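You operate a simulated robot arm through the tools that you are given. There is no shell and no other tool. Be economical: measure what you need, move in short steps, check, and stop when the job is done.

Carry out the task below with a simulated two-armed robot. There is one attempt and no reset: what you move stays moved.

## Task
Open the second slim drawer from the top, take the beaker from the third left store shelf from the bottom and put it in the inside from the top of the second slim drawer, then shut the drawer. Then open the top right side drawer, take the purple cap on the corner end of the bench and put it away in the inside of the top right side drawer, then shut the drawer. Then take the yellow cap and leave it on top of the blue pack on the corner end of the bench. Then open the boxes drawer, put the purple box from there floor on the bench by the meter, then shut the drawer. Keep to this order. Set down upright: beaker.

The check looks at the end state, three seconds after you hand in, the way a careful person would. Anything else that was tipped, shoved, dropped, spilled or broken makes it a failure. A push-on lid holds only when it is set on centred and level and pressed home; a screw cap is set on level and turned clockwise until tight.

## Robot
Two 7-joint arms with fingered hands on one trunk, on a base that drives. Base frame: it is fixed to the floor where the robot stands at the start and does not move with it; the origin is under the middle of the robot, x ahead of it, y to its left, z up. Readings come in m, rad, newtons and seconds.
The left shoulder is at the start at [0.08, 0.268, 1.087], the right one opposite. Places, roughly: beaker (5x5x8 cm) [-1.9, 2.1, 0.9]; bench by the meter [4.4, -0.7, 0.9]; blue pack (7x13x3 cm) [5.6, 0.8, 0.9]; boxes drawer [4.7, 2.3, 0.5]; inside of the second slim drawer [1.2, 0.2, 0.5]; inside of the top right side drawer [-2.2, 1.2, 0.7]; purple box (9x8x6 cm) [4.7, 2.4, 0.5]; purple cap (4x4x2 cm) [5.5, 0.6, 0.9]; second slim drawer [1.2, 0.2, 0.6]; top right side drawer [-2.1, 1.2, 0.7]; yellow cap (4x4x2 cm) [5.6, 1.2, 0.9]. Payload 5 kg a hand.
Tool frame (each hand has its own): the origin (TCP) lies between the finger pads and is the grasp point; the fingertips stand 0.052 m ahead of it; z points along the fingers, y is the line along which they close. Largest opening 0.176 m; the body of the gripper starts 0.061 m behind the TCP. The gripper is a hand of 5 fingers: y runs from the thumb to the fingers, the wrist lies at [-0.026, -0.151, -0.269] in the tool frame.
Orientation is that of the tool frame in the base frame, as a unit quaternion [x, y, z, w]. With the fingers straight down and the wrist toward the robot, the tool's x, y and z point along [0, 1, 0], [1, 0, 0] and [0, 0, -1] of the base frame.

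## Interface
- The arms move only by the tool move_arm. It takes "left_series", "right_series" or both (then of equal length, played together; a hand with none holds still); each is a list of rows, each a list of 6 numbers: the shift along the base's x, y, z in units of 20 mm (1.0 is 20 mm), then the turn, a rotation vector about the base's x, y, z in units of 8 degrees (1.0 is 8 degrees). In form: [[x, y, z, rx, ry, rz], ...]. A call has 1 to 20 rows; each row shifts and turns the commanded pose from where the row before left it. A call with a number of a shift or a turn outside -1 to 1 is refused whole. Each row takes 0.2 s and may step no farther than 0.05 m and 0.15 rad from the row before; otherwise, the whole call is refused. A pose out of reach is approached as far as the arm can. The call stops where the force on the tool passes 40 N (or 10 N more than at its start, if that is more) or the arm is blocked; 0.2 s more then pass. In this call time passes only in rows, and 0.2 s behind the last. It gives the time, the measured TCP pose, the force on the tool (base axes), the opening and the grip force at its end, in the units of the frame above (readings bear some noise), with the torque about the TCP (base axes, N m) and any sound that the robot's microphone picked up.
- Cameras (640 x 400 px; columns grow to the right, rows downward): "scene" is now at [0.1843, 0.0166, 1.2995]; the picture's right is [-0.02, -1.00, 0.00], its down [-0.67, 0.01, -0.74] and it looks along [0.74, -0.02, -0.67] (base axes); focal length 268 px, centre (320, 200). "left" rides on the left gripper at [-0.102, -0.142, -0.203] in its tool frame; the picture's right is [-0.79, -0.29, 0.54], its down [0.56, -0.70, 0.44] and it looks along [0.25, 0.65, 0.72] (tool axes); focal length 275 px, centre (320, 200). "right" rides on the right gripper at [0.102, -0.142, -0.203] in its tool frame; the picture's right is [-0.79, 0.29, -0.54], its down [-0.56, -0.70, 0.44] and it looks along [-0.25, 0.65, 0.72] (tool axes); focal length 275 px, centre (320, 200).
- camera(camera): a new picture of that camera. No time passes.
- move_column(by): slides the trunk up (or, below 0, down) by that many m; the arms and the scene camera ride with it, the base frame stays. It gives what a move gives, with no picture.
- roll_base(legs): drives the robot by 1 to 6 legs, each [ahead, turn to the left] in m and rad, along the robot's own axes; the way and the turn of a leg run together, so that a leg with both is an arc; at most 1.5 m and 3.142 rad a leg. The arms and the cameras ride along, it lands a little off, and it stops where it bumps. It gives what a move gives.
- finger_targets(index, middle, ring, little, thumb_bend, thumb_turn, hand): sets how far each is bent, from 0 (flat) to 100 (curled in); at 30 the hand is open as for a grip, at 70 the pads meet at the TCP. One left out holds its place. A second passes; each finger stops where it meets its share of the squeeze, and holds until it gets a number again. It is the only way to open and close the hand. It gives what a move gives, with no picture; readings hold the bend of each and the force on index, middle, ring, little, thumb and palm. thumb_turn goes from beside the hand (0) to across from the fingers (100), as for a grip.
- aim_head(pan, tilt): turns the head with the scene camera to pan (to the left, within 1.396 rad either way) and tilt (down, from -0.506 to 1.204), counted from straight ahead of the robot. It gives what a move gives.
- measure_at(camera, pixels): for up to 12 pixels [column, row] of the newest picture of that camera ("zoom" is the newest enlarged one), the place [x, y, z] in the base frame of the surface seen there, good to about 0.002 m, but the place of the scene camera against the robot may be out by one fixed shift of up to 0.025 m in any direction. No time passes.
- enlarge(camera, box): a new picture of the part [left, top, right, bottom] of that camera's present view, enlarged. No time passes.
- hand_in(): hands the job in; it is judged then, once.

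Work in short steps. Measure before you move; look again where a grasp or a placing could have gone wrong, and mend it. You have 138 turns and 180 pictures in all, those below and enlarged ones among them. Open the grippers and draw the arms clear of the work before you hand the job in, unless the task says otherwise.

The tools are called after "Call:" as name(argument=value, ...) on one line, values as JSON. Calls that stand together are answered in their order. move_arm: Moves the arms, as the interface text tells. Its arguments: {"type":"object","properties":{"left_series":{"type":"array","items":{"type":"array","items":{"type":"number"}}},"right_series":{"type":"array","items":{"type":"array","items":{"type":"number"}}}},"required":[]} The other tools are called the same way: move_column (by) slides the trunk up or down; finger_targets (index, middle, ring, little, thumb_bend, thumb_turn, hand) moves the fingers one by one; roll_base (legs) drives the base; aim_head (pan, tilt) turns the head that bears the scene camera; camera (camera) takes a picture; measure_at (camera, pixels) gives the place of the surface under pixels of a picture; enlarge (camera, box) takes an enlarged picture of a part of a camera's view; hand_in () hands the job in.

At the start:

```text
clock: 0.0
left_tool_pos: [0.5372, 0.1602, 0.7447]
left_orientation: [0.707, 0.707, 0.0, -0.001]
left_wrist_force: [0.4, -0.2, 0.7]
left_torque: [-0.02, -0.02, -0.03]
left_width: 0.1754
left_gripper_force: 0.1
left_shape: jaw
left_bend: [30.0, 30.0, 30.0, 30.0, 30.0, 98.0]
left_finger forces: [0.0, 0.0, 0.0, 0.1, 0.0, 0.1]
right_tool_pos: [0.6893, -0.4342, 0.7871]
right_orientation: [0.707, 0.707, 0.0, -0.001]
right_wrist_force: [0.3, -0.1, -1.2]
right_torque: [0.02, 0.02, -0.03]
right_width: 0.1755
right_gripper_force: 0.1
right_shape: jaw
right_bend: [30.0, 30.0, 30.0, 30.0, 30.0, 98.0]
right_finger forces: [0.0, 0.0, 0.0, 0.0, 0.1, 0.1]
trunk travel left (down, up): [-0.25, 0.551]
robot x, y, heading: [0.004, 0.0004, -0.0]
head pan, tilt: [-0.023, 0.724]
```

scene: 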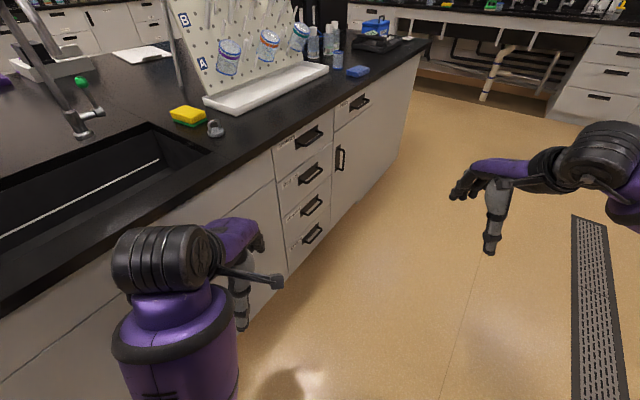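
right: 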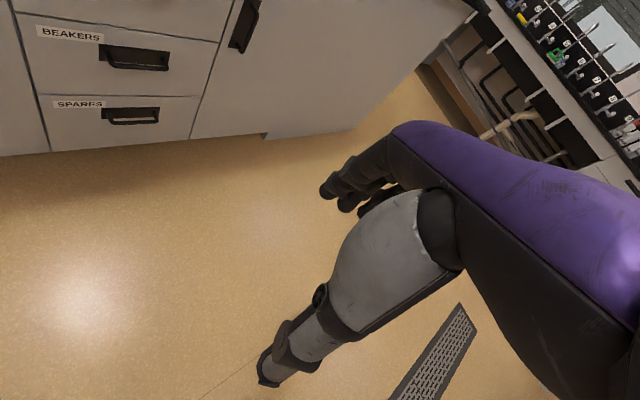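
left: 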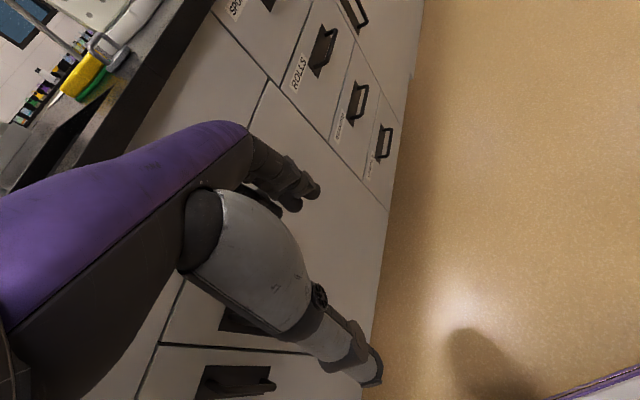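

The scene view shows the slim drawer stack, with handles at about (310,137), (310,173), (312,206) and (312,234). I'll measure the handles and the front faces.

Call:
enlarge(camera="scene", box=[240, 80, 400, 280])

Call:
measure_at(camera="scene", pixels=[[310, 137], [310, 173], [312, 206], [312, 234], [276, 150], [330, 130], [283, 190], [332, 165], [260, 130], [280, 250], [330, 90], [190, 160]])

```text
2.00 times, centred on (320, 180) of scene
```

zoom: 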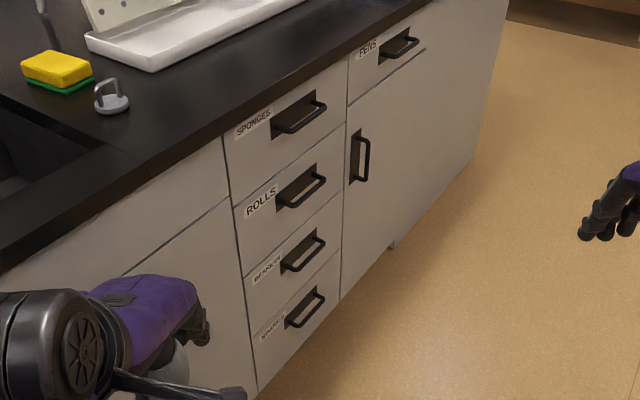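

```text
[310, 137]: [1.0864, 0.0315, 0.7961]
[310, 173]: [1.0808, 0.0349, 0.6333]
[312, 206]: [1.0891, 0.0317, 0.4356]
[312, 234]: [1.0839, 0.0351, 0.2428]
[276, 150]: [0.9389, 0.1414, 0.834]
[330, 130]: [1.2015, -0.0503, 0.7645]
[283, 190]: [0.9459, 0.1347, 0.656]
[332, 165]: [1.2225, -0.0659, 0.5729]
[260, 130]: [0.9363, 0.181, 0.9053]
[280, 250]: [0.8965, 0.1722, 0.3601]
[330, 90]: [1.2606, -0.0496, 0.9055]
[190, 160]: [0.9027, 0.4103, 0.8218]
```

The second slim drawer from the top is ROLLS, with its handle near (1.085, 0.033, 0.633). The front faces along (-0.59, -0.81), so I'll drive to a spot square to it with the handle on the right-hand side.

Call:
roll_base(legs=[[0, -1.063], [0.67, 0], [0, 2.003]])

Call:
camera(camera="scene")

```text
clock: 16.4
left_tool_pos: [0.5172, -0.0471, 0.7446]
left_orientation: [0.301, 0.953, 0.002, -0.028]
left_wrist_force: [0.1, 0.1, 0.0]
left_torque: [0.03, 0.04, 0.0]
left_width: 0.1762
left_gripper_force: 0.0
left_shape: jaw
left_bend: [30.0, 30.0, 30.0, 30.0, 30.0, 98.0]
left_finger forces: [0.0, 0.1, 0.0, 0.0, 0.0, 0.1]
right_tool_pos: [1.0864, -0.2884, 0.7968]
right_orientation: [0.307, 0.952, 0.006, 0.002]
right_wrist_force: [-0.4, 0.1, 0.2]
right_torque: [0.06, 0.01, -0.01]
right_width: 0.176
right_gripper_force: 0.0
right_shape: jaw
right_bend: [30.0, 30.0, 30.0, 30.0, 30.0, 97.0]
right_finger forces: [0.0, 0.0, 0.0, 0.1, 0.0, 0.1]
trunk travel left (down, up): [-0.25, 0.551]
robot x, y, heading: [0.3547, -0.6019, 0.947]
head pan, tilt: [-0.023, 0.724]
```

```text
175 pictures are left
```

scene: 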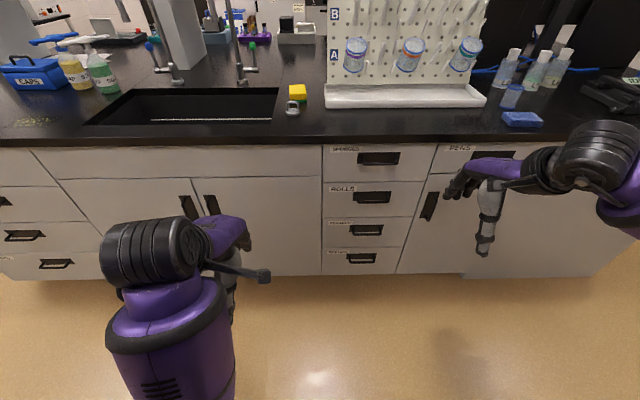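

The face is now square to me and the ROLLS handle is at (373,197). I'll zoom in and measure its bar.

Call:
enlarge(camera="scene", box=[320, 140, 448, 220])

```text
5.00 times, centred on (384, 180) of scene
```

zoom: 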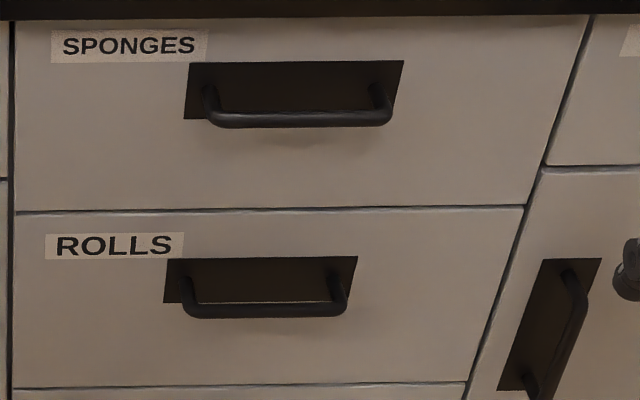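

Call:
measure_at(camera="zoom", pixels=[[195, 311], [265, 311], [335, 309], [190, 285], [260, 275], [265, 340], [265, 208], [265, 386], [100, 300], [420, 300], [250, 118], [265, 305]])

```text
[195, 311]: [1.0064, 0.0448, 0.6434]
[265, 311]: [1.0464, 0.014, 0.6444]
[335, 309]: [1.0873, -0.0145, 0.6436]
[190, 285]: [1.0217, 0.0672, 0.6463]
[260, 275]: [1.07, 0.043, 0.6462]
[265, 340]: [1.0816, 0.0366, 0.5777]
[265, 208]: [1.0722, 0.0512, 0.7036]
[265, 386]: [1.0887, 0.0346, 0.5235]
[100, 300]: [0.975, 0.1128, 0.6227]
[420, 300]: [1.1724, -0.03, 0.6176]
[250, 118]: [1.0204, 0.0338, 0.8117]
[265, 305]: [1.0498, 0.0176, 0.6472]
```

The ROLLS bar is centred at (1.047, 0.016, 0.645), about 0.038 m off the face. I'll pitch the right hand so its fingers point forward with the closing line vertical, 15 cm short of the bar and half closed.

Call:
move_arm(right_series=[[-0.635, 0.91, -0.76, 0.811, -0.584, 0], [-0.635, 0.91, -0.76, 0.811, -0.584, 0], [-0.635, 0.91, -0.76, 0.811, -0.584, 0], [-0.635, 0.91, -0.76, 0.811, -0.584, 0], [-0.635, 0.91, -0.76, 0.811, -0.584, 0], [-0.635, 0.91, -0.76, 0.811, -0.584, 0], [-0.635, 0.91, -0.76, 0.811, -0.584, 0], [-0.635, 0.91, -0.76, 0.811, -0.584, 0], [-0.635, 0.91, -0.76, 0.811, -0.584, 0], [-0.635, 0.91, -0.76, 0.811, -0.584, 0]])

Call:
finger_targets(hand="right", index=48, middle=48, ring=48, little=48, thumb_bend=48, thumb_turn=98)

Call:
camera(camera="right")

Call:
camera(camera="scene")

```text
clock: 16.6
left_tool_pos: [0.4785, -0.0156, 0.7478]
left_orientation: [0.298, 0.95, 0.013, -0.087]
left_wrist_force: [-6.6, 3.0, -0.9]
left_torque: [-0.33, -0.74, 0.11]
left_width: 0.1759
left_gripper_force: 0.0
left_shape: jaw
left_bend: [30.0, 30.0, 30.0, 30.0, 30.0, 98.0]
left_finger forces: [0.1, 0.0, 0.1, 0.0, 0.0, 0.0]
right_tool_pos: [1.0643, -0.2928, 0.8163]
right_orientation: [0.319, 0.947, 0.02, 0.014]
right_wrist_force: [2.6, 1.5, 9.0]
right_torque: [-0.34, 0.1, 0.13]
right_width: 0.176
right_gripper_force: 0.0
right_shape: jaw
right_bend: [30.0, 30.0, 30.0, 30.0, 30.0, 97.0]
right_finger forces: [0.0, 0.0, 0.0, 0.1, 0.0, 0.0]
trunk travel left (down, up): [-0.25, 0.551]
robot x, y, heading: [0.3564, -0.598, 0.943]
head pan, tilt: [-0.023, 0.724]
stopped in row 1 (right hand): the force on the tool passed its limit at 88 N (the readings are from after the stop); the commanded pose is now the measured one
```

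```text
clock: 17.6
left_tool_pos: [0.4866, -0.0353, 0.7414]
left_orientation: [0.311, 0.947, 0.007, -0.077]
left_wrist_force: [-0.6, -0.2, 0.2]
left_torque: [0.07, -0.01, 0.02]
left_width: 0.1758
left_gripper_force: 0.0
left_shape: jaw
left_bend: [30.0, 30.0, 30.0, 30.0, 30.0, 98.0]
left_finger forces: [0.1, 0.0, 0.0, 0.1, 0.1, 0.1]
right_tool_pos: [1.0679, -0.2977, 0.8106]
right_orientation: [0.318, 0.948, 0.017, 0.012]
right_wrist_force: [-0.3, -0.6, -0.2]
right_torque: [0.08, -0.02, 0.0]
right_width: 0.1087
right_gripper_force: 0.1
right_shape: fingers
right_bend: [48.0, 48.0, 48.0, 48.0, 48.0, 98.0]
right_finger forces: [0.1, 0.1, 0.0, 0.0, 0.0, 0.1]
trunk travel left (down, up): [-0.25, 0.551]
robot x, y, heading: [0.3508, -0.5986, 0.941]
head pan, tilt: [-0.023, 0.724]
```

```text
173 pictures are left
```

right: 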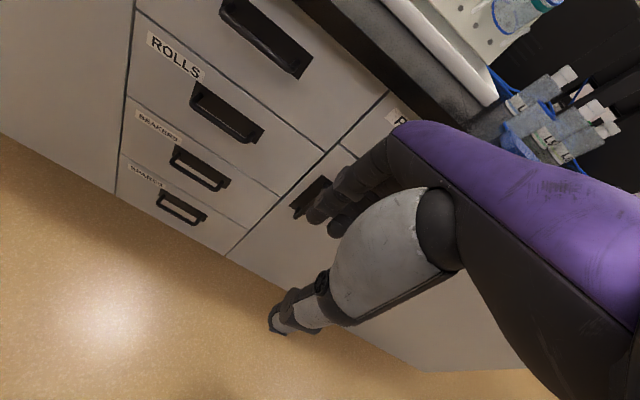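

```text
172 pictures are left
```

scene: 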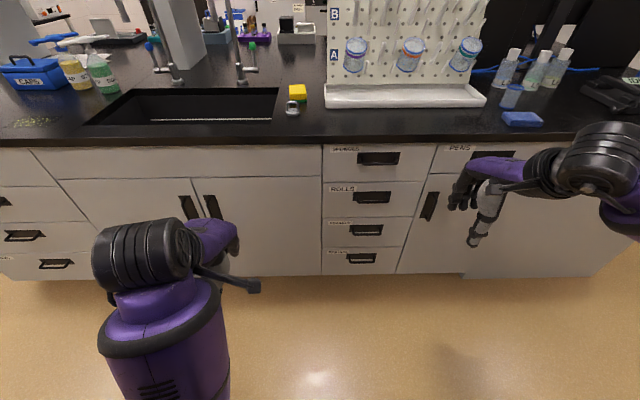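

The move stopped in its first row with a spike that looks like a jolt (both arms jerked), and the forces are now about zero. I'll retry with a gentler start, backing away from the face first.

Call:
move_arm(right_series=[[-0.1, -0.1, 0, 0, 0, 0], [-0.3, -0.3, 0, 0, 0, 0], [-0.3, -0.3, 0, 0, 0, 0]])

```text
clock: 18.4
left_tool_pos: [0.4853, -0.0347, 0.7415]
left_orientation: [0.31, 0.948, 0.008, -0.076]
left_wrist_force: [1.0, -0.2, 0.2]
left_torque: [-0.03, 0.03, 0.0]
left_width: 0.1757
left_gripper_force: 0.0
left_shape: jaw
left_bend: [30.0, 30.0, 30.0, 30.0, 30.0, 98.0]
left_finger forces: [0.0, 0.0, 0.0, 0.0, 0.0, 0.0]
right_tool_pos: [1.0541, -0.3125, 0.811]
right_orientation: [0.319, 0.947, 0.017, 0.012]
right_wrist_force: [0.0, 0.5, -0.2]
right_torque: [0.0, -0.01, 0.01]
right_width: 0.1088
right_gripper_force: 0.0
right_shape: fingers
right_bend: [48.0, 48.0, 48.0, 48.0, 48.0, 98.0]
right_finger forces: [0.0, 0.1, 0.0, 0.0, 0.0, 0.1]
trunk travel left (down, up): [-0.25, 0.551]
robot x, y, heading: [0.3539, -0.5967, 0.943]
head pan, tilt: [-0.023, 0.724]
```

That moved freely, so I'll make the full pre-grasp move with a ramped start.

Call:
move_arm(right_series=[[-0.13, 0.28, -0.23, 0.22, -0.16, 0], [-0.26, 0.56, -0.45, 0.44, -0.32, 0], [-0.432, 0.939, -0.755, 0.737, -0.531, 0], [-0.432, 0.939, -0.755, 0.737, -0.531, 0], [-0.432, 0.939, -0.755, 0.737, -0.531, 0], [-0.432, 0.939, -0.755, 0.737, -0.531, 0], [-0.432, 0.939, -0.755, 0.737, -0.531, 0], [-0.432, 0.939, -0.755, 0.737, -0.531, 0], [-0.432, 0.939, -0.755, 0.737, -0.531, 0], [-0.432, 0.939, -0.755, 0.737, -0.531, 0], [-0.432, 0.939, -0.755, 0.737, -0.531, 0], [-0.432, 0.939, -0.755, 0.737, -0.531, 0]])

Call:
camera(camera="right")

Call:
camera(camera="scene")

```text
clock: 21.0
left_tool_pos: [0.486, -0.0338, 0.7414]
left_orientation: [0.311, 0.947, 0.006, -0.076]
left_wrist_force: [-0.3, -1.1, 0.2]
left_torque: [0.03, -0.01, 0.01]
left_width: 0.1757
left_gripper_force: 0.2
left_shape: jaw
left_bend: [30.0, 30.0, 30.0, 30.0, 30.0, 98.0]
left_finger forces: [0.0, 0.0, 0.0, 0.0, 0.0, 0.0]
right_tool_pos: [1.0335, -0.2652, 0.7797]
right_orientation: [0.297, 0.939, 0.17, 0.046]
right_wrist_force: [-0.5, 0.3, 0.5]
right_torque: [0.04, 0.02, 0.03]
right_width: 0.1085
right_gripper_force: 0.1
right_shape: fingers
right_bend: [48.0, 48.0, 48.0, 48.0, 48.0, 98.0]
right_finger forces: [0.1, 0.1, 0.1, 0.0, 0.0, 0.0]
right hand out of reach, approached as far as the arm can: row 4, 5, 6, 7, 8, 9, 10, 11, 12
trunk travel left (down, up): [-0.25, 0.551]
robot x, y, heading: [0.354, -0.5973, 0.939]
head pan, tilt: [-0.023, 0.724]
```

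```text
171 pictures are left
```

right: 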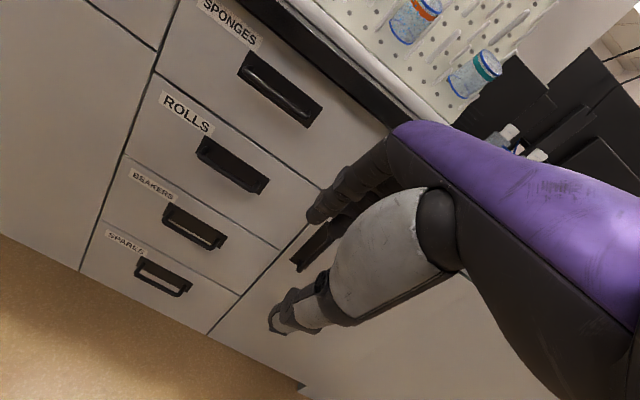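

```text
170 pictures are left
```

scene: 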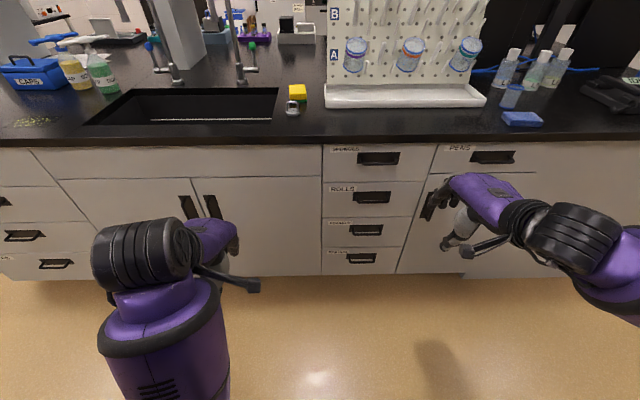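

The hand stalled at about 20° of pitch, probably a wrist limit in this elbow-out shape. I'll translate first, lower the trunk by 0.2 m, then try the pitch again.

Call:
move_arm(right_series=[[-0.2, 0.1, 0, 0, 0, 0], [-0.5, 0.4, 0, 0, 0, 0], [-0.8, 0.6, 0, 0, 0, 0], [-0.8, 0.6, 0, 0, 0, 0], [-0.8, 0.6, 0, 0, 0, 0], [-0.8, 0.6, 0, 0, 0, 0], [-0.6, -0.6, 0, 0, 0, 0], [-0.6, -0.6, 0, 0, 0, 0], [-0.6, -0.6, 0, 0, 0, 0]])

Call:
move_column(by=-0.2)

Call:
move_arm(right_series=[[0, 0, 0, 0.3, -0.2, 0], [0, 0, 0.3, 0.6, -0.4, 0], [0, 0, 0.3, 0.811, -0.584, 0], [0, 0, 0.3, 0.811, -0.584, 0], [0, 0, 0.3, 0.811, -0.584, 0], [0, 0, 0.3, 0.811, -0.584, 0], [0, 0, 0.3, 0.811, -0.584, 0]])

Call:
camera(camera="scene")

```text
clock: 23.0
left_tool_pos: [0.4875, -0.0355, 0.7421]
left_orientation: [0.31, 0.948, 0.007, -0.077]
left_wrist_force: [-0.2, -0.2, 0.4]
left_torque: [0.0, -0.04, 0.02]
left_width: 0.1759
left_gripper_force: 0.0
left_shape: jaw
left_bend: [30.0, 30.0, 30.0, 30.0, 30.0, 98.0]
left_finger forces: [0.0, 0.1, 0.1, 0.0, 0.0, 0.1]
right_tool_pos: [0.9302, -0.2223, 0.7747]
right_orientation: [0.297, 0.939, 0.169, 0.047]
right_wrist_force: [0.0, 0.7, 0.1]
right_torque: [0.1, -0.06, -0.03]
right_width: 0.1084
right_gripper_force: 0.1
right_shape: fingers
right_bend: [48.0, 48.0, 48.0, 48.0, 48.0, 98.0]
right_finger forces: [0.1, 0.1, 0.0, 0.1, 0.0, 0.1]
right hand out of reach, approached as far as the arm can: row 8, 9
trunk travel left (down, up): [-0.25, 0.551]
robot x, y, heading: [0.3524, -0.5995, 0.944]
head pan, tilt: [-0.023, 0.724]
```

```text
clock: 25.2
left_tool_pos: [0.4617, -0.0657, 0.4387]
left_orientation: [0.316, 0.937, -0.104, -0.111]
left_wrist_force: [-0.4, 0.1, 1.1]
left_torque: [0.0, -0.01, 0.02]
left_width: 0.176
left_gripper_force: 0.0
left_shape: jaw
left_bend: [30.0, 30.0, 30.0, 30.0, 30.0, 98.0]
left_finger forces: [0.0, 0.0, 0.1, 0.0, 0.1, 0.0]
right_tool_pos: [0.9105, -0.248, 0.4448]
right_orientation: [0.302, 0.951, 0.059, 0.009]
right_wrist_force: [-0.2, -0.4, 0.8]
right_torque: [-0.01, -0.08, 0.02]
right_width: 0.1085
right_gripper_force: 0.1
right_shape: fingers
right_bend: [48.0, 48.0, 48.0, 48.0, 48.0, 98.0]
right_finger forces: [0.0, 0.0, 0.0, 0.0, 0.0, 0.1]
trunk travel left (down, up): [-0.05, 0.751]
robot x, y, heading: [0.3561, -0.602, 0.939]
head pan, tilt: [-0.023, 0.724]
```

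```text
clock: 26.8
left_tool_pos: [0.4618, -0.0659, 0.4374]
left_orientation: [0.315, 0.937, -0.105, -0.111]
left_wrist_force: [0.1, -0.4, 0.6]
left_torque: [0.02, -0.01, 0.02]
left_width: 0.1756
left_gripper_force: 0.1
left_shape: jaw
left_bend: [30.0, 30.0, 30.0, 30.0, 30.0, 98.0]
left_finger forces: [0.1, 0.0, 0.0, 0.1, 0.0, 0.0]
right_tool_pos: [0.9105, -0.2491, 0.4431]
right_orientation: [0.303, 0.951, 0.058, 0.01]
right_wrist_force: [0.2, 0.4, -0.7]
right_torque: [0.01, 0.0, -0.01]
right_width: 0.1082
right_gripper_force: 0.0
right_shape: fingers
right_bend: [48.0, 48.0, 48.0, 48.0, 48.0, 98.0]
right_finger forces: [0.0, 0.1, 0.0, 0.0, 0.0, 0.0]
right hand out of reach, approached as far as the arm can: row 1, 2, 3, 4, 5, 6, 7
trunk travel left (down, up): [-0.05, 0.751]
robot x, y, heading: [0.3558, -0.5986, 0.94]
head pan, tilt: [-0.023, 0.724]
```

```text
169 pictures are left
```

scene: 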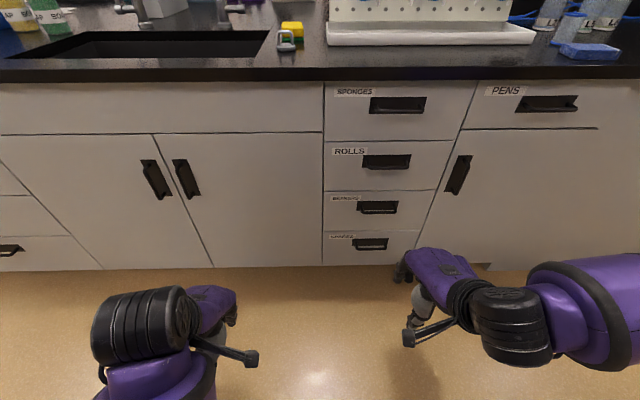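

Lowering the trunk made the arm settle 0.13 m further down, and pitch-ups are now refused. I'll lift the hand 0.2 m straight up, then try the pitch in small steps.

Call:
move_arm(right_series=[[0, 0, 0.4, 0, 0, 0], [0, 0, 0.8, 0, 0, 0], [0, 0, 1, 0, 0, 0], [0, 0, 1, 0, 0, 0], [0, 0, 1, 0, 0, 0], [0, 0, 1, 0, 0, 0], [0, 0, 1, 0, 0, 0], [0, 0, 1, 0, 0, 0], [0, 0, 1, 0, 0, 0], [0, 0, 1, 0, 0, 0]])

Call:
move_arm(right_series=[[0, 0, 0, 0.3, -0.2, 0], [0, 0, 0, 0.6, -0.4, 0], [0, 0, 0, 0.811, -0.584, 0], [0, 0, 0, 0.811, -0.584, 0], [0, 0, 0, 0.811, -0.584, 0], [0, 0, 0, 0.811, -0.584, 0], [0, 0, 0, 0.811, -0.584, 0], [0, 0, 0, 0.811, -0.584, 0], [0, 0, 0, 0.811, -0.584, 0]])

Call:
camera(camera="scene")

```text
clock: 29.0
left_tool_pos: [0.4629, -0.0663, 0.4388]
left_orientation: [0.315, 0.937, -0.105, -0.111]
left_wrist_force: [-0.2, -0.5, 0.4]
left_torque: [-0.01, 0.0, -0.01]
left_width: 0.1758
left_gripper_force: 0.0
left_shape: jaw
left_bend: [30.0, 30.0, 30.0, 30.0, 30.0, 98.0]
left_finger forces: [0.1, 0.0, 0.0, 0.1, 0.0, 0.0]
right_tool_pos: [0.9301, -0.2006, 0.6098]
right_orientation: [0.302, 0.952, 0.057, 0.01]
right_wrist_force: [-1.2, 0.5, -0.6]
right_torque: [-0.02, -0.04, 0.0]
right_width: 0.1083
right_gripper_force: 0.1
right_shape: fingers
right_bend: [48.0, 48.0, 48.0, 48.0, 48.0, 98.0]
right_finger forces: [0.1, 0.0, 0.1, 0.1, 0.1, 0.1]
right hand out of reach, approached as far as the arm can: row 1, 2, 3, 4, 5, 6, 7, 8, 10
trunk travel left (down, up): [-0.05, 0.751]
robot x, y, heading: [0.3548, -0.5973, 0.942]
head pan, tilt: [-0.023, 0.724]
```

```text
clock: 31.0
left_tool_pos: [0.4625, -0.0654, 0.4377]
left_orientation: [0.314, 0.937, -0.104, -0.112]
left_wrist_force: [-0.5, -0.4, 0.7]
left_torque: [0.01, -0.03, 0.0]
left_width: 0.1757
left_gripper_force: 0.1
left_shape: jaw
left_bend: [30.0, 30.0, 30.0, 30.0, 30.0, 98.0]
left_finger forces: [0.1, 0.1, 0.1, 0.1, 0.0, 0.1]
right_tool_pos: [0.947, -0.1539, 0.6007]
right_orientation: [0.295, 0.934, 0.196, 0.053]
right_wrist_force: [-1.0, -0.8, 0.8]
right_torque: [0.0, -0.02, 0.01]
right_width: 0.1084
right_gripper_force: 0.0
right_shape: fingers
right_bend: [48.0, 48.0, 48.0, 48.0, 48.0, 98.0]
right_finger forces: [0.0, 0.1, 0.1, 0.1, 0.1, 0.1]
right hand out of reach, approached as far as the arm can: row 1, 2, 3, 4, 5, 6, 7, 8, 9
trunk travel left (down, up): [-0.05, 0.751]
robot x, y, heading: [0.355, -0.6038, 0.95]
head pan, tilt: [-0.023, 0.724]
```

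```text
168 pictures are left
```

scene: 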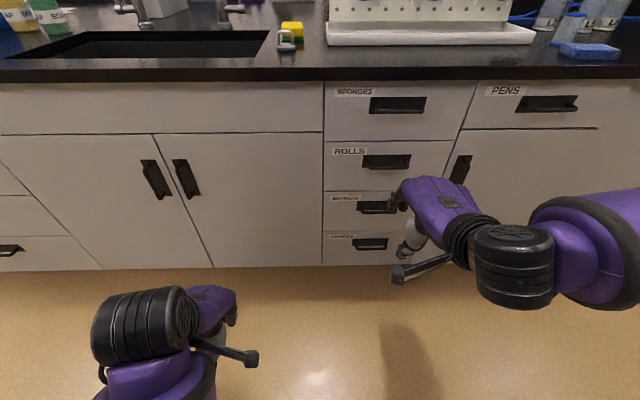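

The hand can pitch about 23° here, so I'll hook the fingers behind the bar from above instead. Next I'll look with the right camera and measure the handle there to find the scene camera's fixed shift.

Call:
move_arm(right_series=[[0, 0, 0.4, 0, 0, 0], [0, 0, 0.8, 0, 0, 0], [0, 0, 1, 0, 0, 0], [0, 0, 1, 0, 0, 0], [0, 0, 1, 0, 0, 0], [0, 0, 0.8, 0, 0, 0]])

Call:
camera(camera="right")

Call:
camera(camera="scene")

```text
clock: 32.4
left_tool_pos: [0.4623, -0.0658, 0.4376]
left_orientation: [0.315, 0.937, -0.103, -0.112]
left_wrist_force: [-0.2, 0.4, -0.4]
left_torque: [0.03, -0.03, 0.04]
left_width: 0.1754
left_gripper_force: 0.1
left_shape: jaw
left_bend: [30.0, 30.0, 30.0, 30.0, 30.0, 98.0]
left_finger forces: [0.0, 0.0, 0.0, 0.0, 0.0, 0.0]
right_tool_pos: [0.9523, -0.1422, 0.7003]
right_orientation: [0.296, 0.934, 0.195, 0.052]
right_wrist_force: [-1.8, -0.4, 1.4]
right_torque: [0.05, 0.01, 0.03]
right_width: 0.1084
right_gripper_force: 0.0
right_shape: fingers
right_bend: [48.0, 48.0, 48.0, 48.0, 48.0, 98.0]
right_finger forces: [0.0, 0.0, 0.0, 0.1, 0.0, 0.0]
right hand out of reach, approached as far as the arm can: row 2, 3, 5
trunk travel left (down, up): [-0.05, 0.751]
robot x, y, heading: [0.3524, -0.6014, 0.941]
head pan, tilt: [-0.023, 0.724]
```

```text
167 pictures are left
```

right: 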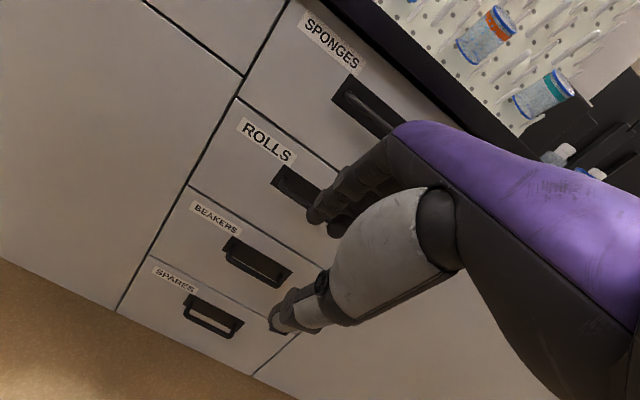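

```text
166 pictures are left
```

scene: 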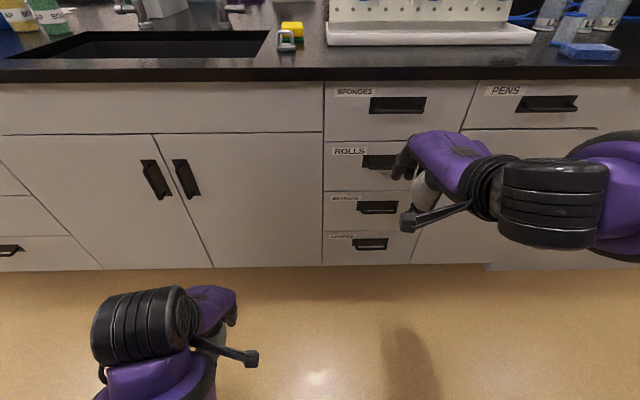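

Call:
measure_at(camera="right", pixels=[[188, 186], [238, 98], [153, 255], [118, 311], [190, 298], [185, 318], [235, 337], [240, 320], [275, 187], [317, 160]])

Call:
enlarge(camera="scene", box=[310, 80, 470, 280])

Call:
measure_at(camera="scene", pixels=[[323, 191], [323, 142], [323, 231], [323, 265], [453, 142], [367, 168], [385, 166]])

```text
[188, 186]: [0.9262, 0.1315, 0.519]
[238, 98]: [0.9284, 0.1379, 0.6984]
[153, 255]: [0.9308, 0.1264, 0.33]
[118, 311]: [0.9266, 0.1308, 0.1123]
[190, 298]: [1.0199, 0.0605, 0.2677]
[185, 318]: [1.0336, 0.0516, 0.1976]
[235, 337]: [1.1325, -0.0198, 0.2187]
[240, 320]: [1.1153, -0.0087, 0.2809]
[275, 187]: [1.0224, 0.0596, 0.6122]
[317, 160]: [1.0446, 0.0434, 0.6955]
```

```text
2.00 times, centred on (390, 180) of scene
```

zoom: 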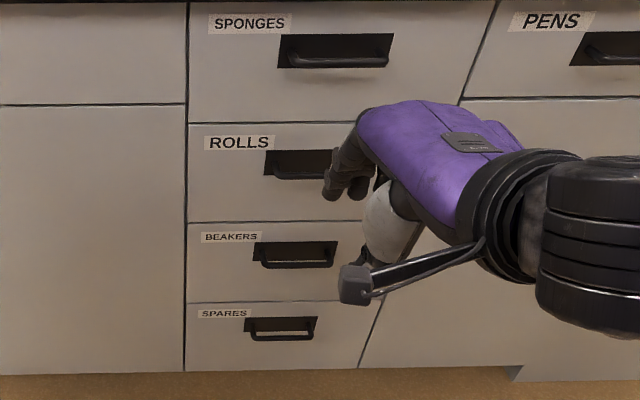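

```text
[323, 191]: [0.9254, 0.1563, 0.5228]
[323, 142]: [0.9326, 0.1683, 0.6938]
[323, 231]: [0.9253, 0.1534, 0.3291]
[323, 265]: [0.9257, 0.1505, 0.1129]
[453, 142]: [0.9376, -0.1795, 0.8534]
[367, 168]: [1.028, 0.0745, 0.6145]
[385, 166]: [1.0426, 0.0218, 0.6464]
```

The right camera gives the true seam at (0.928, 0.132), against (0.927, 0.157) from the scene camera. The scene reads about 0.02 m too far ahead and 0.015 m too far left, so the true bar is near (1.047, -0.009, 0.645). I'll measure the fingertips next.

Call:
measure_at(camera="zoom", pixels=[[330, 190], [333, 160], [348, 190], [345, 150], [355, 130], [385, 110], [300, 176]])

Call:
measure_at(camera="right", pixels=[[315, 215], [335, 228], [330, 195], [355, 175], [385, 150], [275, 322], [300, 310]])

```text
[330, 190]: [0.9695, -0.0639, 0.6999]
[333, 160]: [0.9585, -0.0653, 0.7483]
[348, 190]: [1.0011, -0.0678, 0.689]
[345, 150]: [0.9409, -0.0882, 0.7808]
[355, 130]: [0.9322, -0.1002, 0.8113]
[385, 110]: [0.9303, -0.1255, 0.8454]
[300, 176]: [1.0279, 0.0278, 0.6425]
```

```text
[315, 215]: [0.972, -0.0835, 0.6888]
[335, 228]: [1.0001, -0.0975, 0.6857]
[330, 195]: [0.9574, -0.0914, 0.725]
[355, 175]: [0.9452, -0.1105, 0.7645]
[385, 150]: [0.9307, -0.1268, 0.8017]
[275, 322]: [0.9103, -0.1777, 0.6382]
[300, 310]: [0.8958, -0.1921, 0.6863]
```

The hand camera puts the fingertips at about f = 0.508 along the approach, z = 0.68. The gap behind the bar runs 0.612 to 0.650, so I'll advance 0.122 m above the bar.

Call:
move_arm(right_series=[[0.18, 0.24, 0, 0, 0, 0], [0.35, 0.49, 0, 0, 0, 0], [0.53, 0.73, 0, 0, 0, 0], [0.59, 0.81, 0, 0, 0, 0], [0.59, 0.81, 0, 0, 0, 0], [0.59, 0.81, 0, 0, 0, 0], [0.53, 0.73, 0, 0, 0, 0], [0.24, 0.32, 0, 0, 0, 0]])

Call:
camera(camera="right")

Call:
enlarge(camera="scene", box=[310, 80, 470, 180])

```text
clock: 34.2
left_tool_pos: [0.4615, -0.0668, 0.4385]
left_orientation: [0.315, 0.937, -0.103, -0.112]
left_wrist_force: [-0.7, 0.3, -0.2]
left_torque: [0.01, -0.06, 0.02]
left_width: 0.1759
left_gripper_force: 0.0
left_shape: jaw
left_bend: [30.0, 30.0, 30.0, 30.0, 30.0, 98.0]
left_finger forces: [0.0, 0.0, 0.0, 0.0, 0.1, 0.1]
right_tool_pos: [1.0228, -0.0454, 0.6975]
right_orientation: [0.294, 0.934, 0.195, 0.051]
right_wrist_force: [-20.0, -27.3, 1.5]
right_torque: [1.25, -0.98, -0.69]
right_width: 0.1078
right_gripper_force: 17.9
right_shape: fingers
right_bend: [48.0, 53.0, 50.0, 48.0, 48.0, 98.0]
right_finger forces: [1.1, 27.1, 7.2, 0.0, 0.1, 0.1]
trunk travel left (down, up): [-0.05, 0.751]
robot x, y, heading: [0.354, -0.6014, 0.942]
head pan, tilt: [-0.023, 0.724]
```

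```text
164 pictures are left
```

right: 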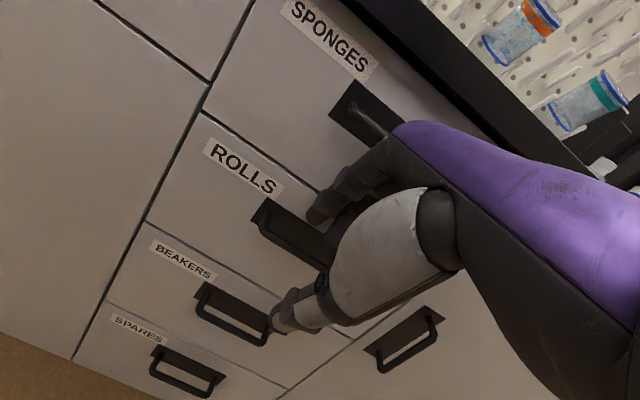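

```text
4.00 times, centred on (390, 130) of scene
```

zoom: 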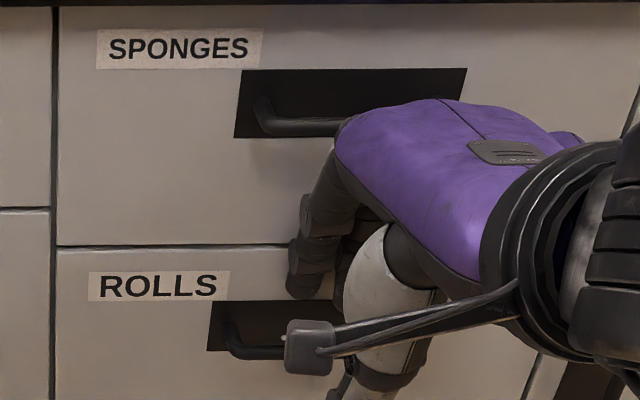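

The middle finger is pressing the face lightly at 27 N. I'll back off 1 cm, then lower the fingers behind the bar.

Call:
move_arm(right_series=[[-0.3, -0.4, 0, 0, 0, 0], [0, 0, -0.3, 0, 0, 0], [0, 0, -0.5, 0, 0, 0], [0, 0, -0.5, 0, 0, 0], [0, 0, -0.5, 0, 0, 0], [0, 0, -0.4, 0, 0, 0]])

Call:
camera(camera="right")

```text
clock: 35.6
left_tool_pos: [0.4621, -0.066, 0.4399]
left_orientation: [0.315, 0.937, -0.103, -0.11]
left_wrist_force: [0.6, -0.7, 0.0]
left_torque: [0.0, -0.01, 0.01]
left_width: 0.1758
left_gripper_force: 0.1
left_shape: jaw
left_bend: [30.0, 30.0, 30.0, 30.0, 30.0, 98.0]
left_finger forces: [0.0, 0.0, 0.0, 0.0, 0.0, 0.0]
right_tool_pos: [1.0199, -0.0514, 0.6643]
right_orientation: [0.294, 0.933, 0.201, 0.053]
right_wrist_force: [-9.0, -17.8, 35.9]
right_torque: [1.85, -2.55, -0.53]
right_width: 0.1083
right_gripper_force: 26.8
right_shape: fingers
right_bend: [48.0, 49.0, 47.0, 48.0, 48.0, 98.0]
right_finger forces: [0.0, 41.9, 11.0, 0.0, 0.0, 0.0]
trunk travel left (down, up): [-0.05, 0.751]
robot x, y, heading: [0.3573, -0.5963, 0.945]
head pan, tilt: [-0.023, 0.724]
```

```text
162 pictures are left
```

right: 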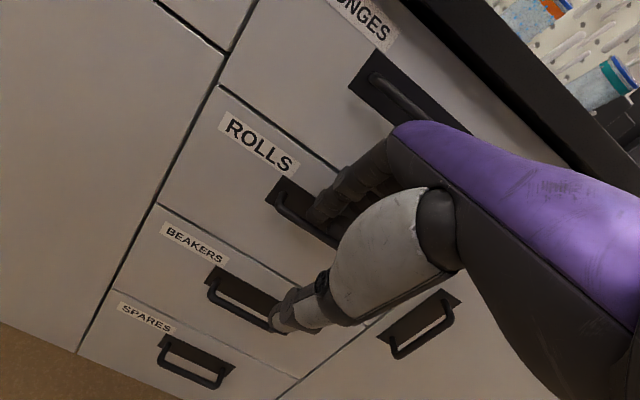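

Call:
enlarge(camera="right", box=[250, 130, 410, 230])

```text
4.00 times, centred on (330, 180) of right
```

zoom: 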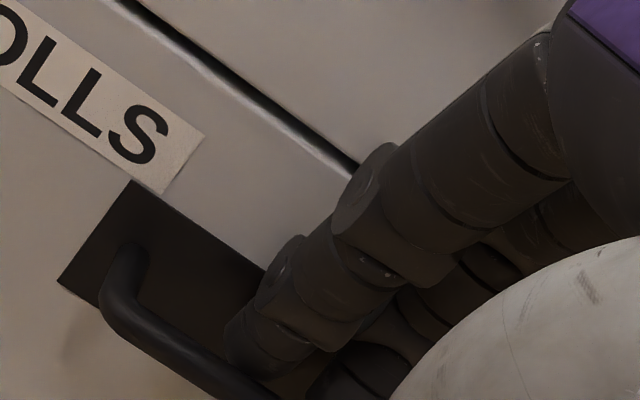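

The index tip is behind the ROLLS bar. I'll close the fingers and thumb onto the bar.

Call:
finger_targets(hand="right", index=75, middle=75, ring=75, little=75, thumb_bend=60)

Call:
enlarge(camera="right", box=[230, 130, 390, 330])

```text
clock: 36.0
left_tool_pos: [0.4613, -0.0714, 0.4362]
left_orientation: [0.318, 0.935, -0.105, -0.115]
left_wrist_force: [-1.5, 0.8, 1.0]
left_torque: [-0.03, -0.12, 0.01]
left_width: 0.1761
left_gripper_force: 0.2
left_shape: jaw
left_bend: [30.0, 30.0, 30.0, 30.0, 30.0, 97.0]
left_finger forces: [0.0, 0.0, 0.0, 0.1, 0.0, 0.0]
right_tool_pos: [1.0122, -0.0553, 0.679]
right_orientation: [0.294, 0.93, 0.214, 0.055]
right_wrist_force: [-12.0, -11.8, 23.8]
right_torque: [2.48, -1.23, -0.3]
right_width: 0.0288
right_gripper_force: 32.9
right_shape: fingers
right_bend: [73.0, 75.0, 75.0, 75.0, 60.0, 99.0]
right_finger forces: [13.8, 51.7, 0.0, 0.1, 0.0, 0.0]
trunk travel left (down, up): [-0.05, 0.751]
robot x, y, heading: [0.3535, -0.6001, 0.945]
head pan, tilt: [-0.023, 0.724]
stopped (right hand): the force on the tool passed its limit at 53 N (the readings are from after the stop); the commanded pose is now the measured one
```

```text
2.00 times, centred on (310, 230) of right
```

zoom: 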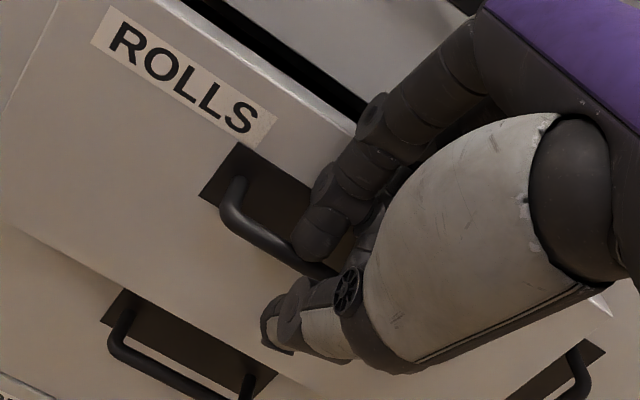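

The drawer popped open a little and the fingers slid up onto the bar. I'll look from both cameras.

Call:
camera(camera="right")

Call:
measure_at(camera="right", pixels=[[270, 136], [320, 155], [255, 128], [245, 195], [340, 163], [320, 148], [235, 220], [295, 260], [310, 250], [340, 240], [275, 265]])

Call:
enlarge(camera="scene", box=[310, 80, 470, 180])

```text
159 pictures are left
```

right: 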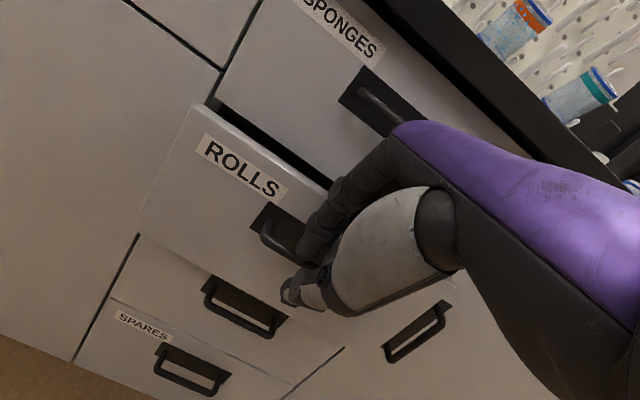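

```text
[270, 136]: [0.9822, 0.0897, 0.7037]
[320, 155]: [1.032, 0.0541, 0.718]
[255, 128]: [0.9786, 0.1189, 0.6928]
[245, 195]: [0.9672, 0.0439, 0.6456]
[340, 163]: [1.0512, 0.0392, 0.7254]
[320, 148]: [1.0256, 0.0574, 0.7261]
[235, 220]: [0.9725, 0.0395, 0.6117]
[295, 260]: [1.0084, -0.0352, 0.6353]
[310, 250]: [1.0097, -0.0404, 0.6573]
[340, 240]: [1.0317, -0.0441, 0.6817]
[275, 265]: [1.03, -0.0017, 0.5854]
```

```text
4.00 times, centred on (390, 130) of scene
```

zoom: 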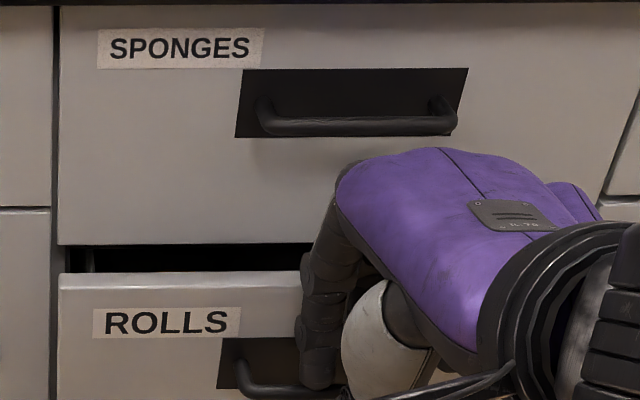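

The drawer is open by about 5 cm and the middle finger still holds the bar at 52 N. I'll pull back gently along the drawer axis.

Call:
move_arm(right_series=[[-0.15, -0.2, -0.1, 0, 0, 0], [-0.3, -0.4, 0, 0, 0, 0], [-0.35, -0.5, 0, 0, 0, 0], [-0.35, -0.5, 0, 0, 0, 0], [-0.35, -0.5, 0, 0, 0, 0], [-0.35, -0.5, 0, 0, 0, 0], [-0.35, -0.5, 0, 0, 0, 0]])

Call:
camera(camera="right")

```text
clock: 37.2
left_tool_pos: [0.4597, -0.0771, 0.4338]
left_orientation: [0.321, 0.933, -0.107, -0.12]
left_wrist_force: [-0.7, 1.1, -0.2]
left_torque: [-0.03, -0.08, 0.03]
left_width: 0.1757
left_gripper_force: 0.0
left_shape: jaw
left_bend: [30.0, 30.0, 30.0, 30.0, 30.0, 97.0]
left_finger forces: [0.0, 0.1, 0.0, 0.0, 0.0, 0.1]
right_tool_pos: [0.9826, -0.1004, 0.6824]
right_orientation: [0.293, 0.929, 0.217, 0.057]
right_wrist_force: [-1.1, -2.7, 2.0]
right_torque: [0.02, -0.17, -0.14]
right_width: 0.019
right_gripper_force: 1.3
right_shape: fingers
right_bend: [75.0, 75.0, 75.0, 75.0, 60.0, 99.0]
right_finger forces: [0.0, 2.4, 0.0, 0.0, 0.1, 0.1]
trunk travel left (down, up): [-0.05, 0.751]
robot x, y, heading: [0.3554, -0.5985, 0.945]
head pan, tilt: [-0.023, 0.724]
stopped in row 5 (right hand): the force on the tool passed its limit at 40 N (the readings are from after the stop); the commanded pose is now the measured one
```

```text
157 pictures are left
```

right: 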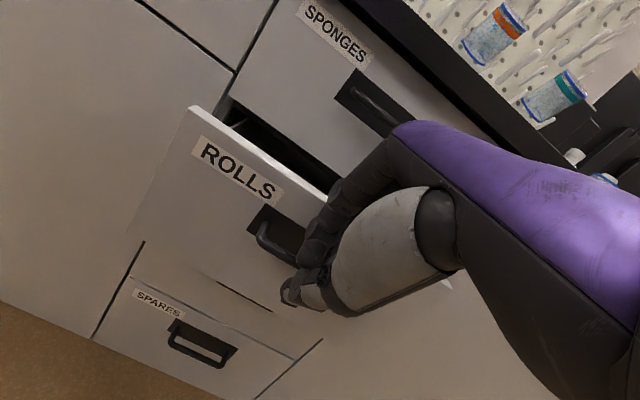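

The drawer is now about 9 cm open and the fingers have slipped off. I'll hook over the top edge of the drawer front next, so I'll measure that edge.

Call:
measure_at(camera="right", pixels=[[200, 115], [260, 156], [320, 196], [240, 130], [300, 172], [235, 110], [330, 165], [350, 160]])

Call:
finger_targets(hand="right", index=48, middle=48, ring=48, little=48, thumb_bend=30)

Call:
enlarge(camera="scene", box=[310, 80, 470, 180])

```text
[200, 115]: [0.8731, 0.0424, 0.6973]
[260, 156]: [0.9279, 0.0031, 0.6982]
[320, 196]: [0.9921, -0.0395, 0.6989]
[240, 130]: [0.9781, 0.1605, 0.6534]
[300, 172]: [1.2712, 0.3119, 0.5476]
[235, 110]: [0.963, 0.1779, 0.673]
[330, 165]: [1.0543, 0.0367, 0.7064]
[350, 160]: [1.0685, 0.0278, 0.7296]
```

```text
clock: 38.2
left_tool_pos: [0.4619, -0.0771, 0.4351]
left_orientation: [0.322, 0.933, -0.107, -0.121]
left_wrist_force: [1.0, -0.6, -0.3]
left_torque: [0.02, -0.01, -0.03]
left_width: 0.176
left_gripper_force: 0.1
left_shape: jaw
left_bend: [30.0, 30.0, 30.0, 30.0, 30.0, 97.0]
left_finger forces: [0.1, 0.0, 0.0, 0.0, 0.1, 0.0]
right_tool_pos: [0.9832, -0.0997, 0.6844]
right_orientation: [0.293, 0.929, 0.217, 0.057]
right_wrist_force: [0.3, -0.2, 0.3]
right_torque: [-0.01, 0.03, 0.01]
right_width: 0.1477
right_gripper_force: 0.0
right_shape: fingers
right_bend: [48.0, 48.0, 48.0, 48.0, 30.0, 96.0]
right_finger forces: [0.1, 0.1, 0.1, 0.1, 0.1, 0.1]
trunk travel left (down, up): [-0.05, 0.751]
robot x, y, heading: [0.354, -0.5972, 0.941]
head pan, tilt: [-0.023, 0.724]
```

```text
4.00 times, centred on (390, 130) of scene
```

zoom: 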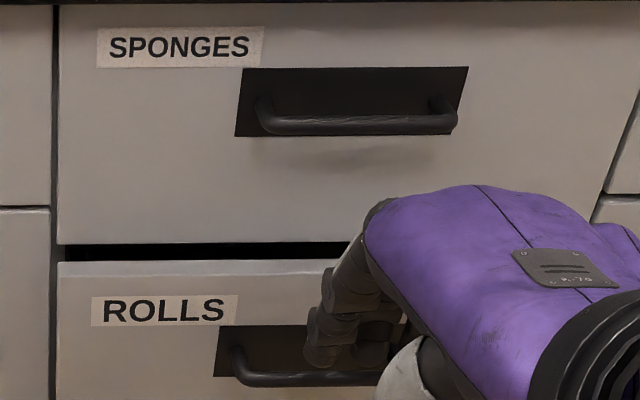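

Call:
move_arm(right_series=[[-0.15, -0.2, 0.2, 0, 0, 0], [-0.3, -0.4, 0.5, 0, 0, 0], [-0.3, -0.4, 0.8, 0, 0, 0], [0, 0, 1, 0, 0, 0], [0, 0, 0.8, 0, 0, 0]])

Call:
camera(camera="right")

```text
clock: 39.4
left_tool_pos: [0.4609, -0.0775, 0.4351]
left_orientation: [0.321, 0.933, -0.108, -0.119]
left_wrist_force: [0.1, -0.3, -0.6]
left_torque: [0.01, 0.0, 0.02]
left_width: 0.1759
left_gripper_force: 0.1
left_shape: jaw
left_bend: [30.0, 30.0, 30.0, 30.0, 30.0, 97.0]
left_finger forces: [0.1, 0.0, 0.1, 0.0, 0.0, 0.0]
right_tool_pos: [0.9673, -0.121, 0.7484]
right_orientation: [0.294, 0.929, 0.218, 0.057]
right_wrist_force: [-0.7, -0.9, 0.6]
right_torque: [0.02, -0.02, 0.02]
right_width: 0.1474
right_gripper_force: 0.1
right_shape: fingers
right_bend: [48.0, 48.0, 48.0, 48.0, 30.0, 96.0]
right_finger forces: [0.0, 0.1, 0.0, 0.1, 0.0, 0.0]
trunk travel left (down, up): [-0.05, 0.751]
robot x, y, heading: [0.3542, -0.5977, 0.941]
head pan, tilt: [-0.023, 0.724]
```

```text
155 pictures are left
```

right: 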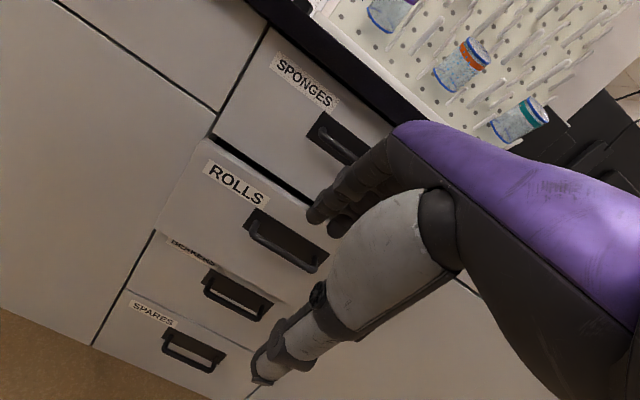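

Call:
measure_at(camera="right", pixels=[[210, 140], [260, 177], [290, 195], [268, 172], [285, 185], [255, 220], [285, 255], [325, 265], [315, 215], [338, 228]])

Call:
enlarge(camera="right", box=[200, 120, 360, 220])

```text
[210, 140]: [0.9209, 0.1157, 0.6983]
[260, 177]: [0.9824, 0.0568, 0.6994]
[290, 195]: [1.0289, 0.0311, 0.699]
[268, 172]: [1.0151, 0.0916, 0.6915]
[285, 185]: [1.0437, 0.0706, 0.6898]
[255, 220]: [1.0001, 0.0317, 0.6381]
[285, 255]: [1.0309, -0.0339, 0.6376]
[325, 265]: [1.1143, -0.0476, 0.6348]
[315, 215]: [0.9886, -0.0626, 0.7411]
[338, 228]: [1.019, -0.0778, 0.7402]
```

```text
4.00 times, centred on (280, 170) of right
```

zoom: 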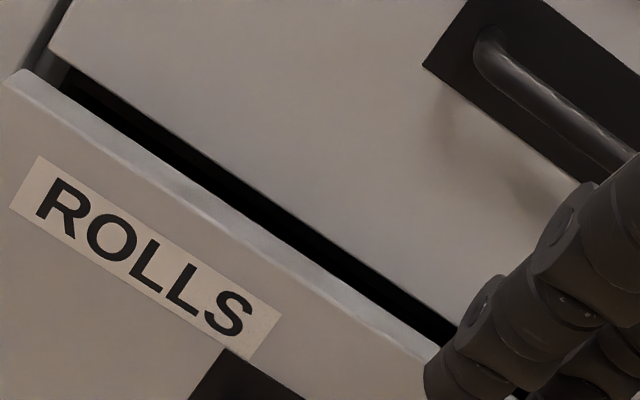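

The drawer slid back in and is about 3 cm open. The bar is now at f = 0.577, z = 0.638. I'll lower the hand, advance 5.9 cm and drop the straight fingers deeper behind the bar this time.

Call:
move_arm(right_series=[[0, 0, -0.5, 0, 0, 0], [0, 0, -1, 0, 0, 0], [0, 0, -1, 0, 0, 0], [0.24, 0.32, 0, 0, 0, 0], [0.5, 0.69, 0, 0, 0, 0], [0.5, 0.69, 0, 0, 0, 0], [0.5, 0.69, 0, 0, 0, 0], [0, 0, -0.3, 0, 0, 0], [0, 0, -0.6, 0, 0, 0], [0, 0, -0.6, 0, 0, 0], [0, 0, -0.6, 0, 0, 0], [0, 0, -0.6, 0, 0, 0], [0, 0, -0.6, 0, 0, 0]])

Call:
enlarge(camera="right", box=[200, 120, 400, 245])

```text
clock: 42.1
left_tool_pos: [0.4598, -0.0837, 0.4335]
left_orientation: [0.326, 0.931, -0.109, -0.125]
left_wrist_force: [-0.1, -0.2, 0.7]
left_torque: [0.03, -0.02, -0.02]
left_width: 0.1758
left_gripper_force: 0.1
left_shape: jaw
left_bend: [30.0, 30.0, 30.0, 30.0, 30.0, 97.0]
left_finger forces: [0.0, 0.1, 0.0, 0.0, 0.0, 0.1]
right_tool_pos: [0.9972, -0.0768, 0.663]
right_orientation: [0.292, 0.926, 0.233, 0.06]
right_wrist_force: [-4.0, 0.3, 8.9]
right_torque: [0.37, -0.36, 0.18]
right_width: 0.1489
right_gripper_force: 3.6
right_shape: fingers
right_bend: [48.0, 47.0, 48.0, 48.0, 30.0, 96.0]
right_finger forces: [3.0, 4.2, 0.0, 0.1, 0.0, 0.1]
trunk travel left (down, up): [-0.05, 0.751]
robot x, y, heading: [0.3583, -0.5982, 0.946]
head pan, tilt: [-0.023, 0.724]
stopped in row 13 (right hand): the force on the tool passed its limit at 42 N (the readings are from after the stop); the commanded pose is now the measured one
```

```text
3.20 times, centred on (300, 182) of right
```

zoom: 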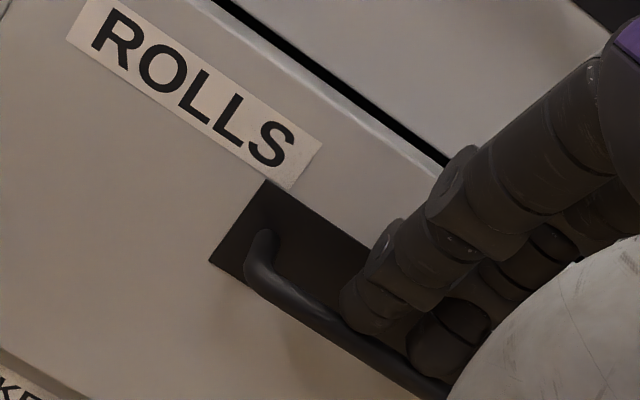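

The fingertips are sitting on top of the bar, not behind it. I'll measure how far forward they still need to go.

Call:
measure_at(camera="zoom", pixels=[[350, 300], [370, 320], [415, 340], [340, 330], [300, 300], [270, 275], [400, 370], [340, 240], [300, 270], [420, 380]])

```text
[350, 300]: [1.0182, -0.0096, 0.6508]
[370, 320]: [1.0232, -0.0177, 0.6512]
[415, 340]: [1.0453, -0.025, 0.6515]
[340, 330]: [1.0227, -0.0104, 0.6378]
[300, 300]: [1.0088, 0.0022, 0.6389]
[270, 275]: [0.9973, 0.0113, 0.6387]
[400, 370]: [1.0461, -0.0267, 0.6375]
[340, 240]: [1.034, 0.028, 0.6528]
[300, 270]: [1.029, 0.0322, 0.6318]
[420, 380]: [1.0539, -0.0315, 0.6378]
```

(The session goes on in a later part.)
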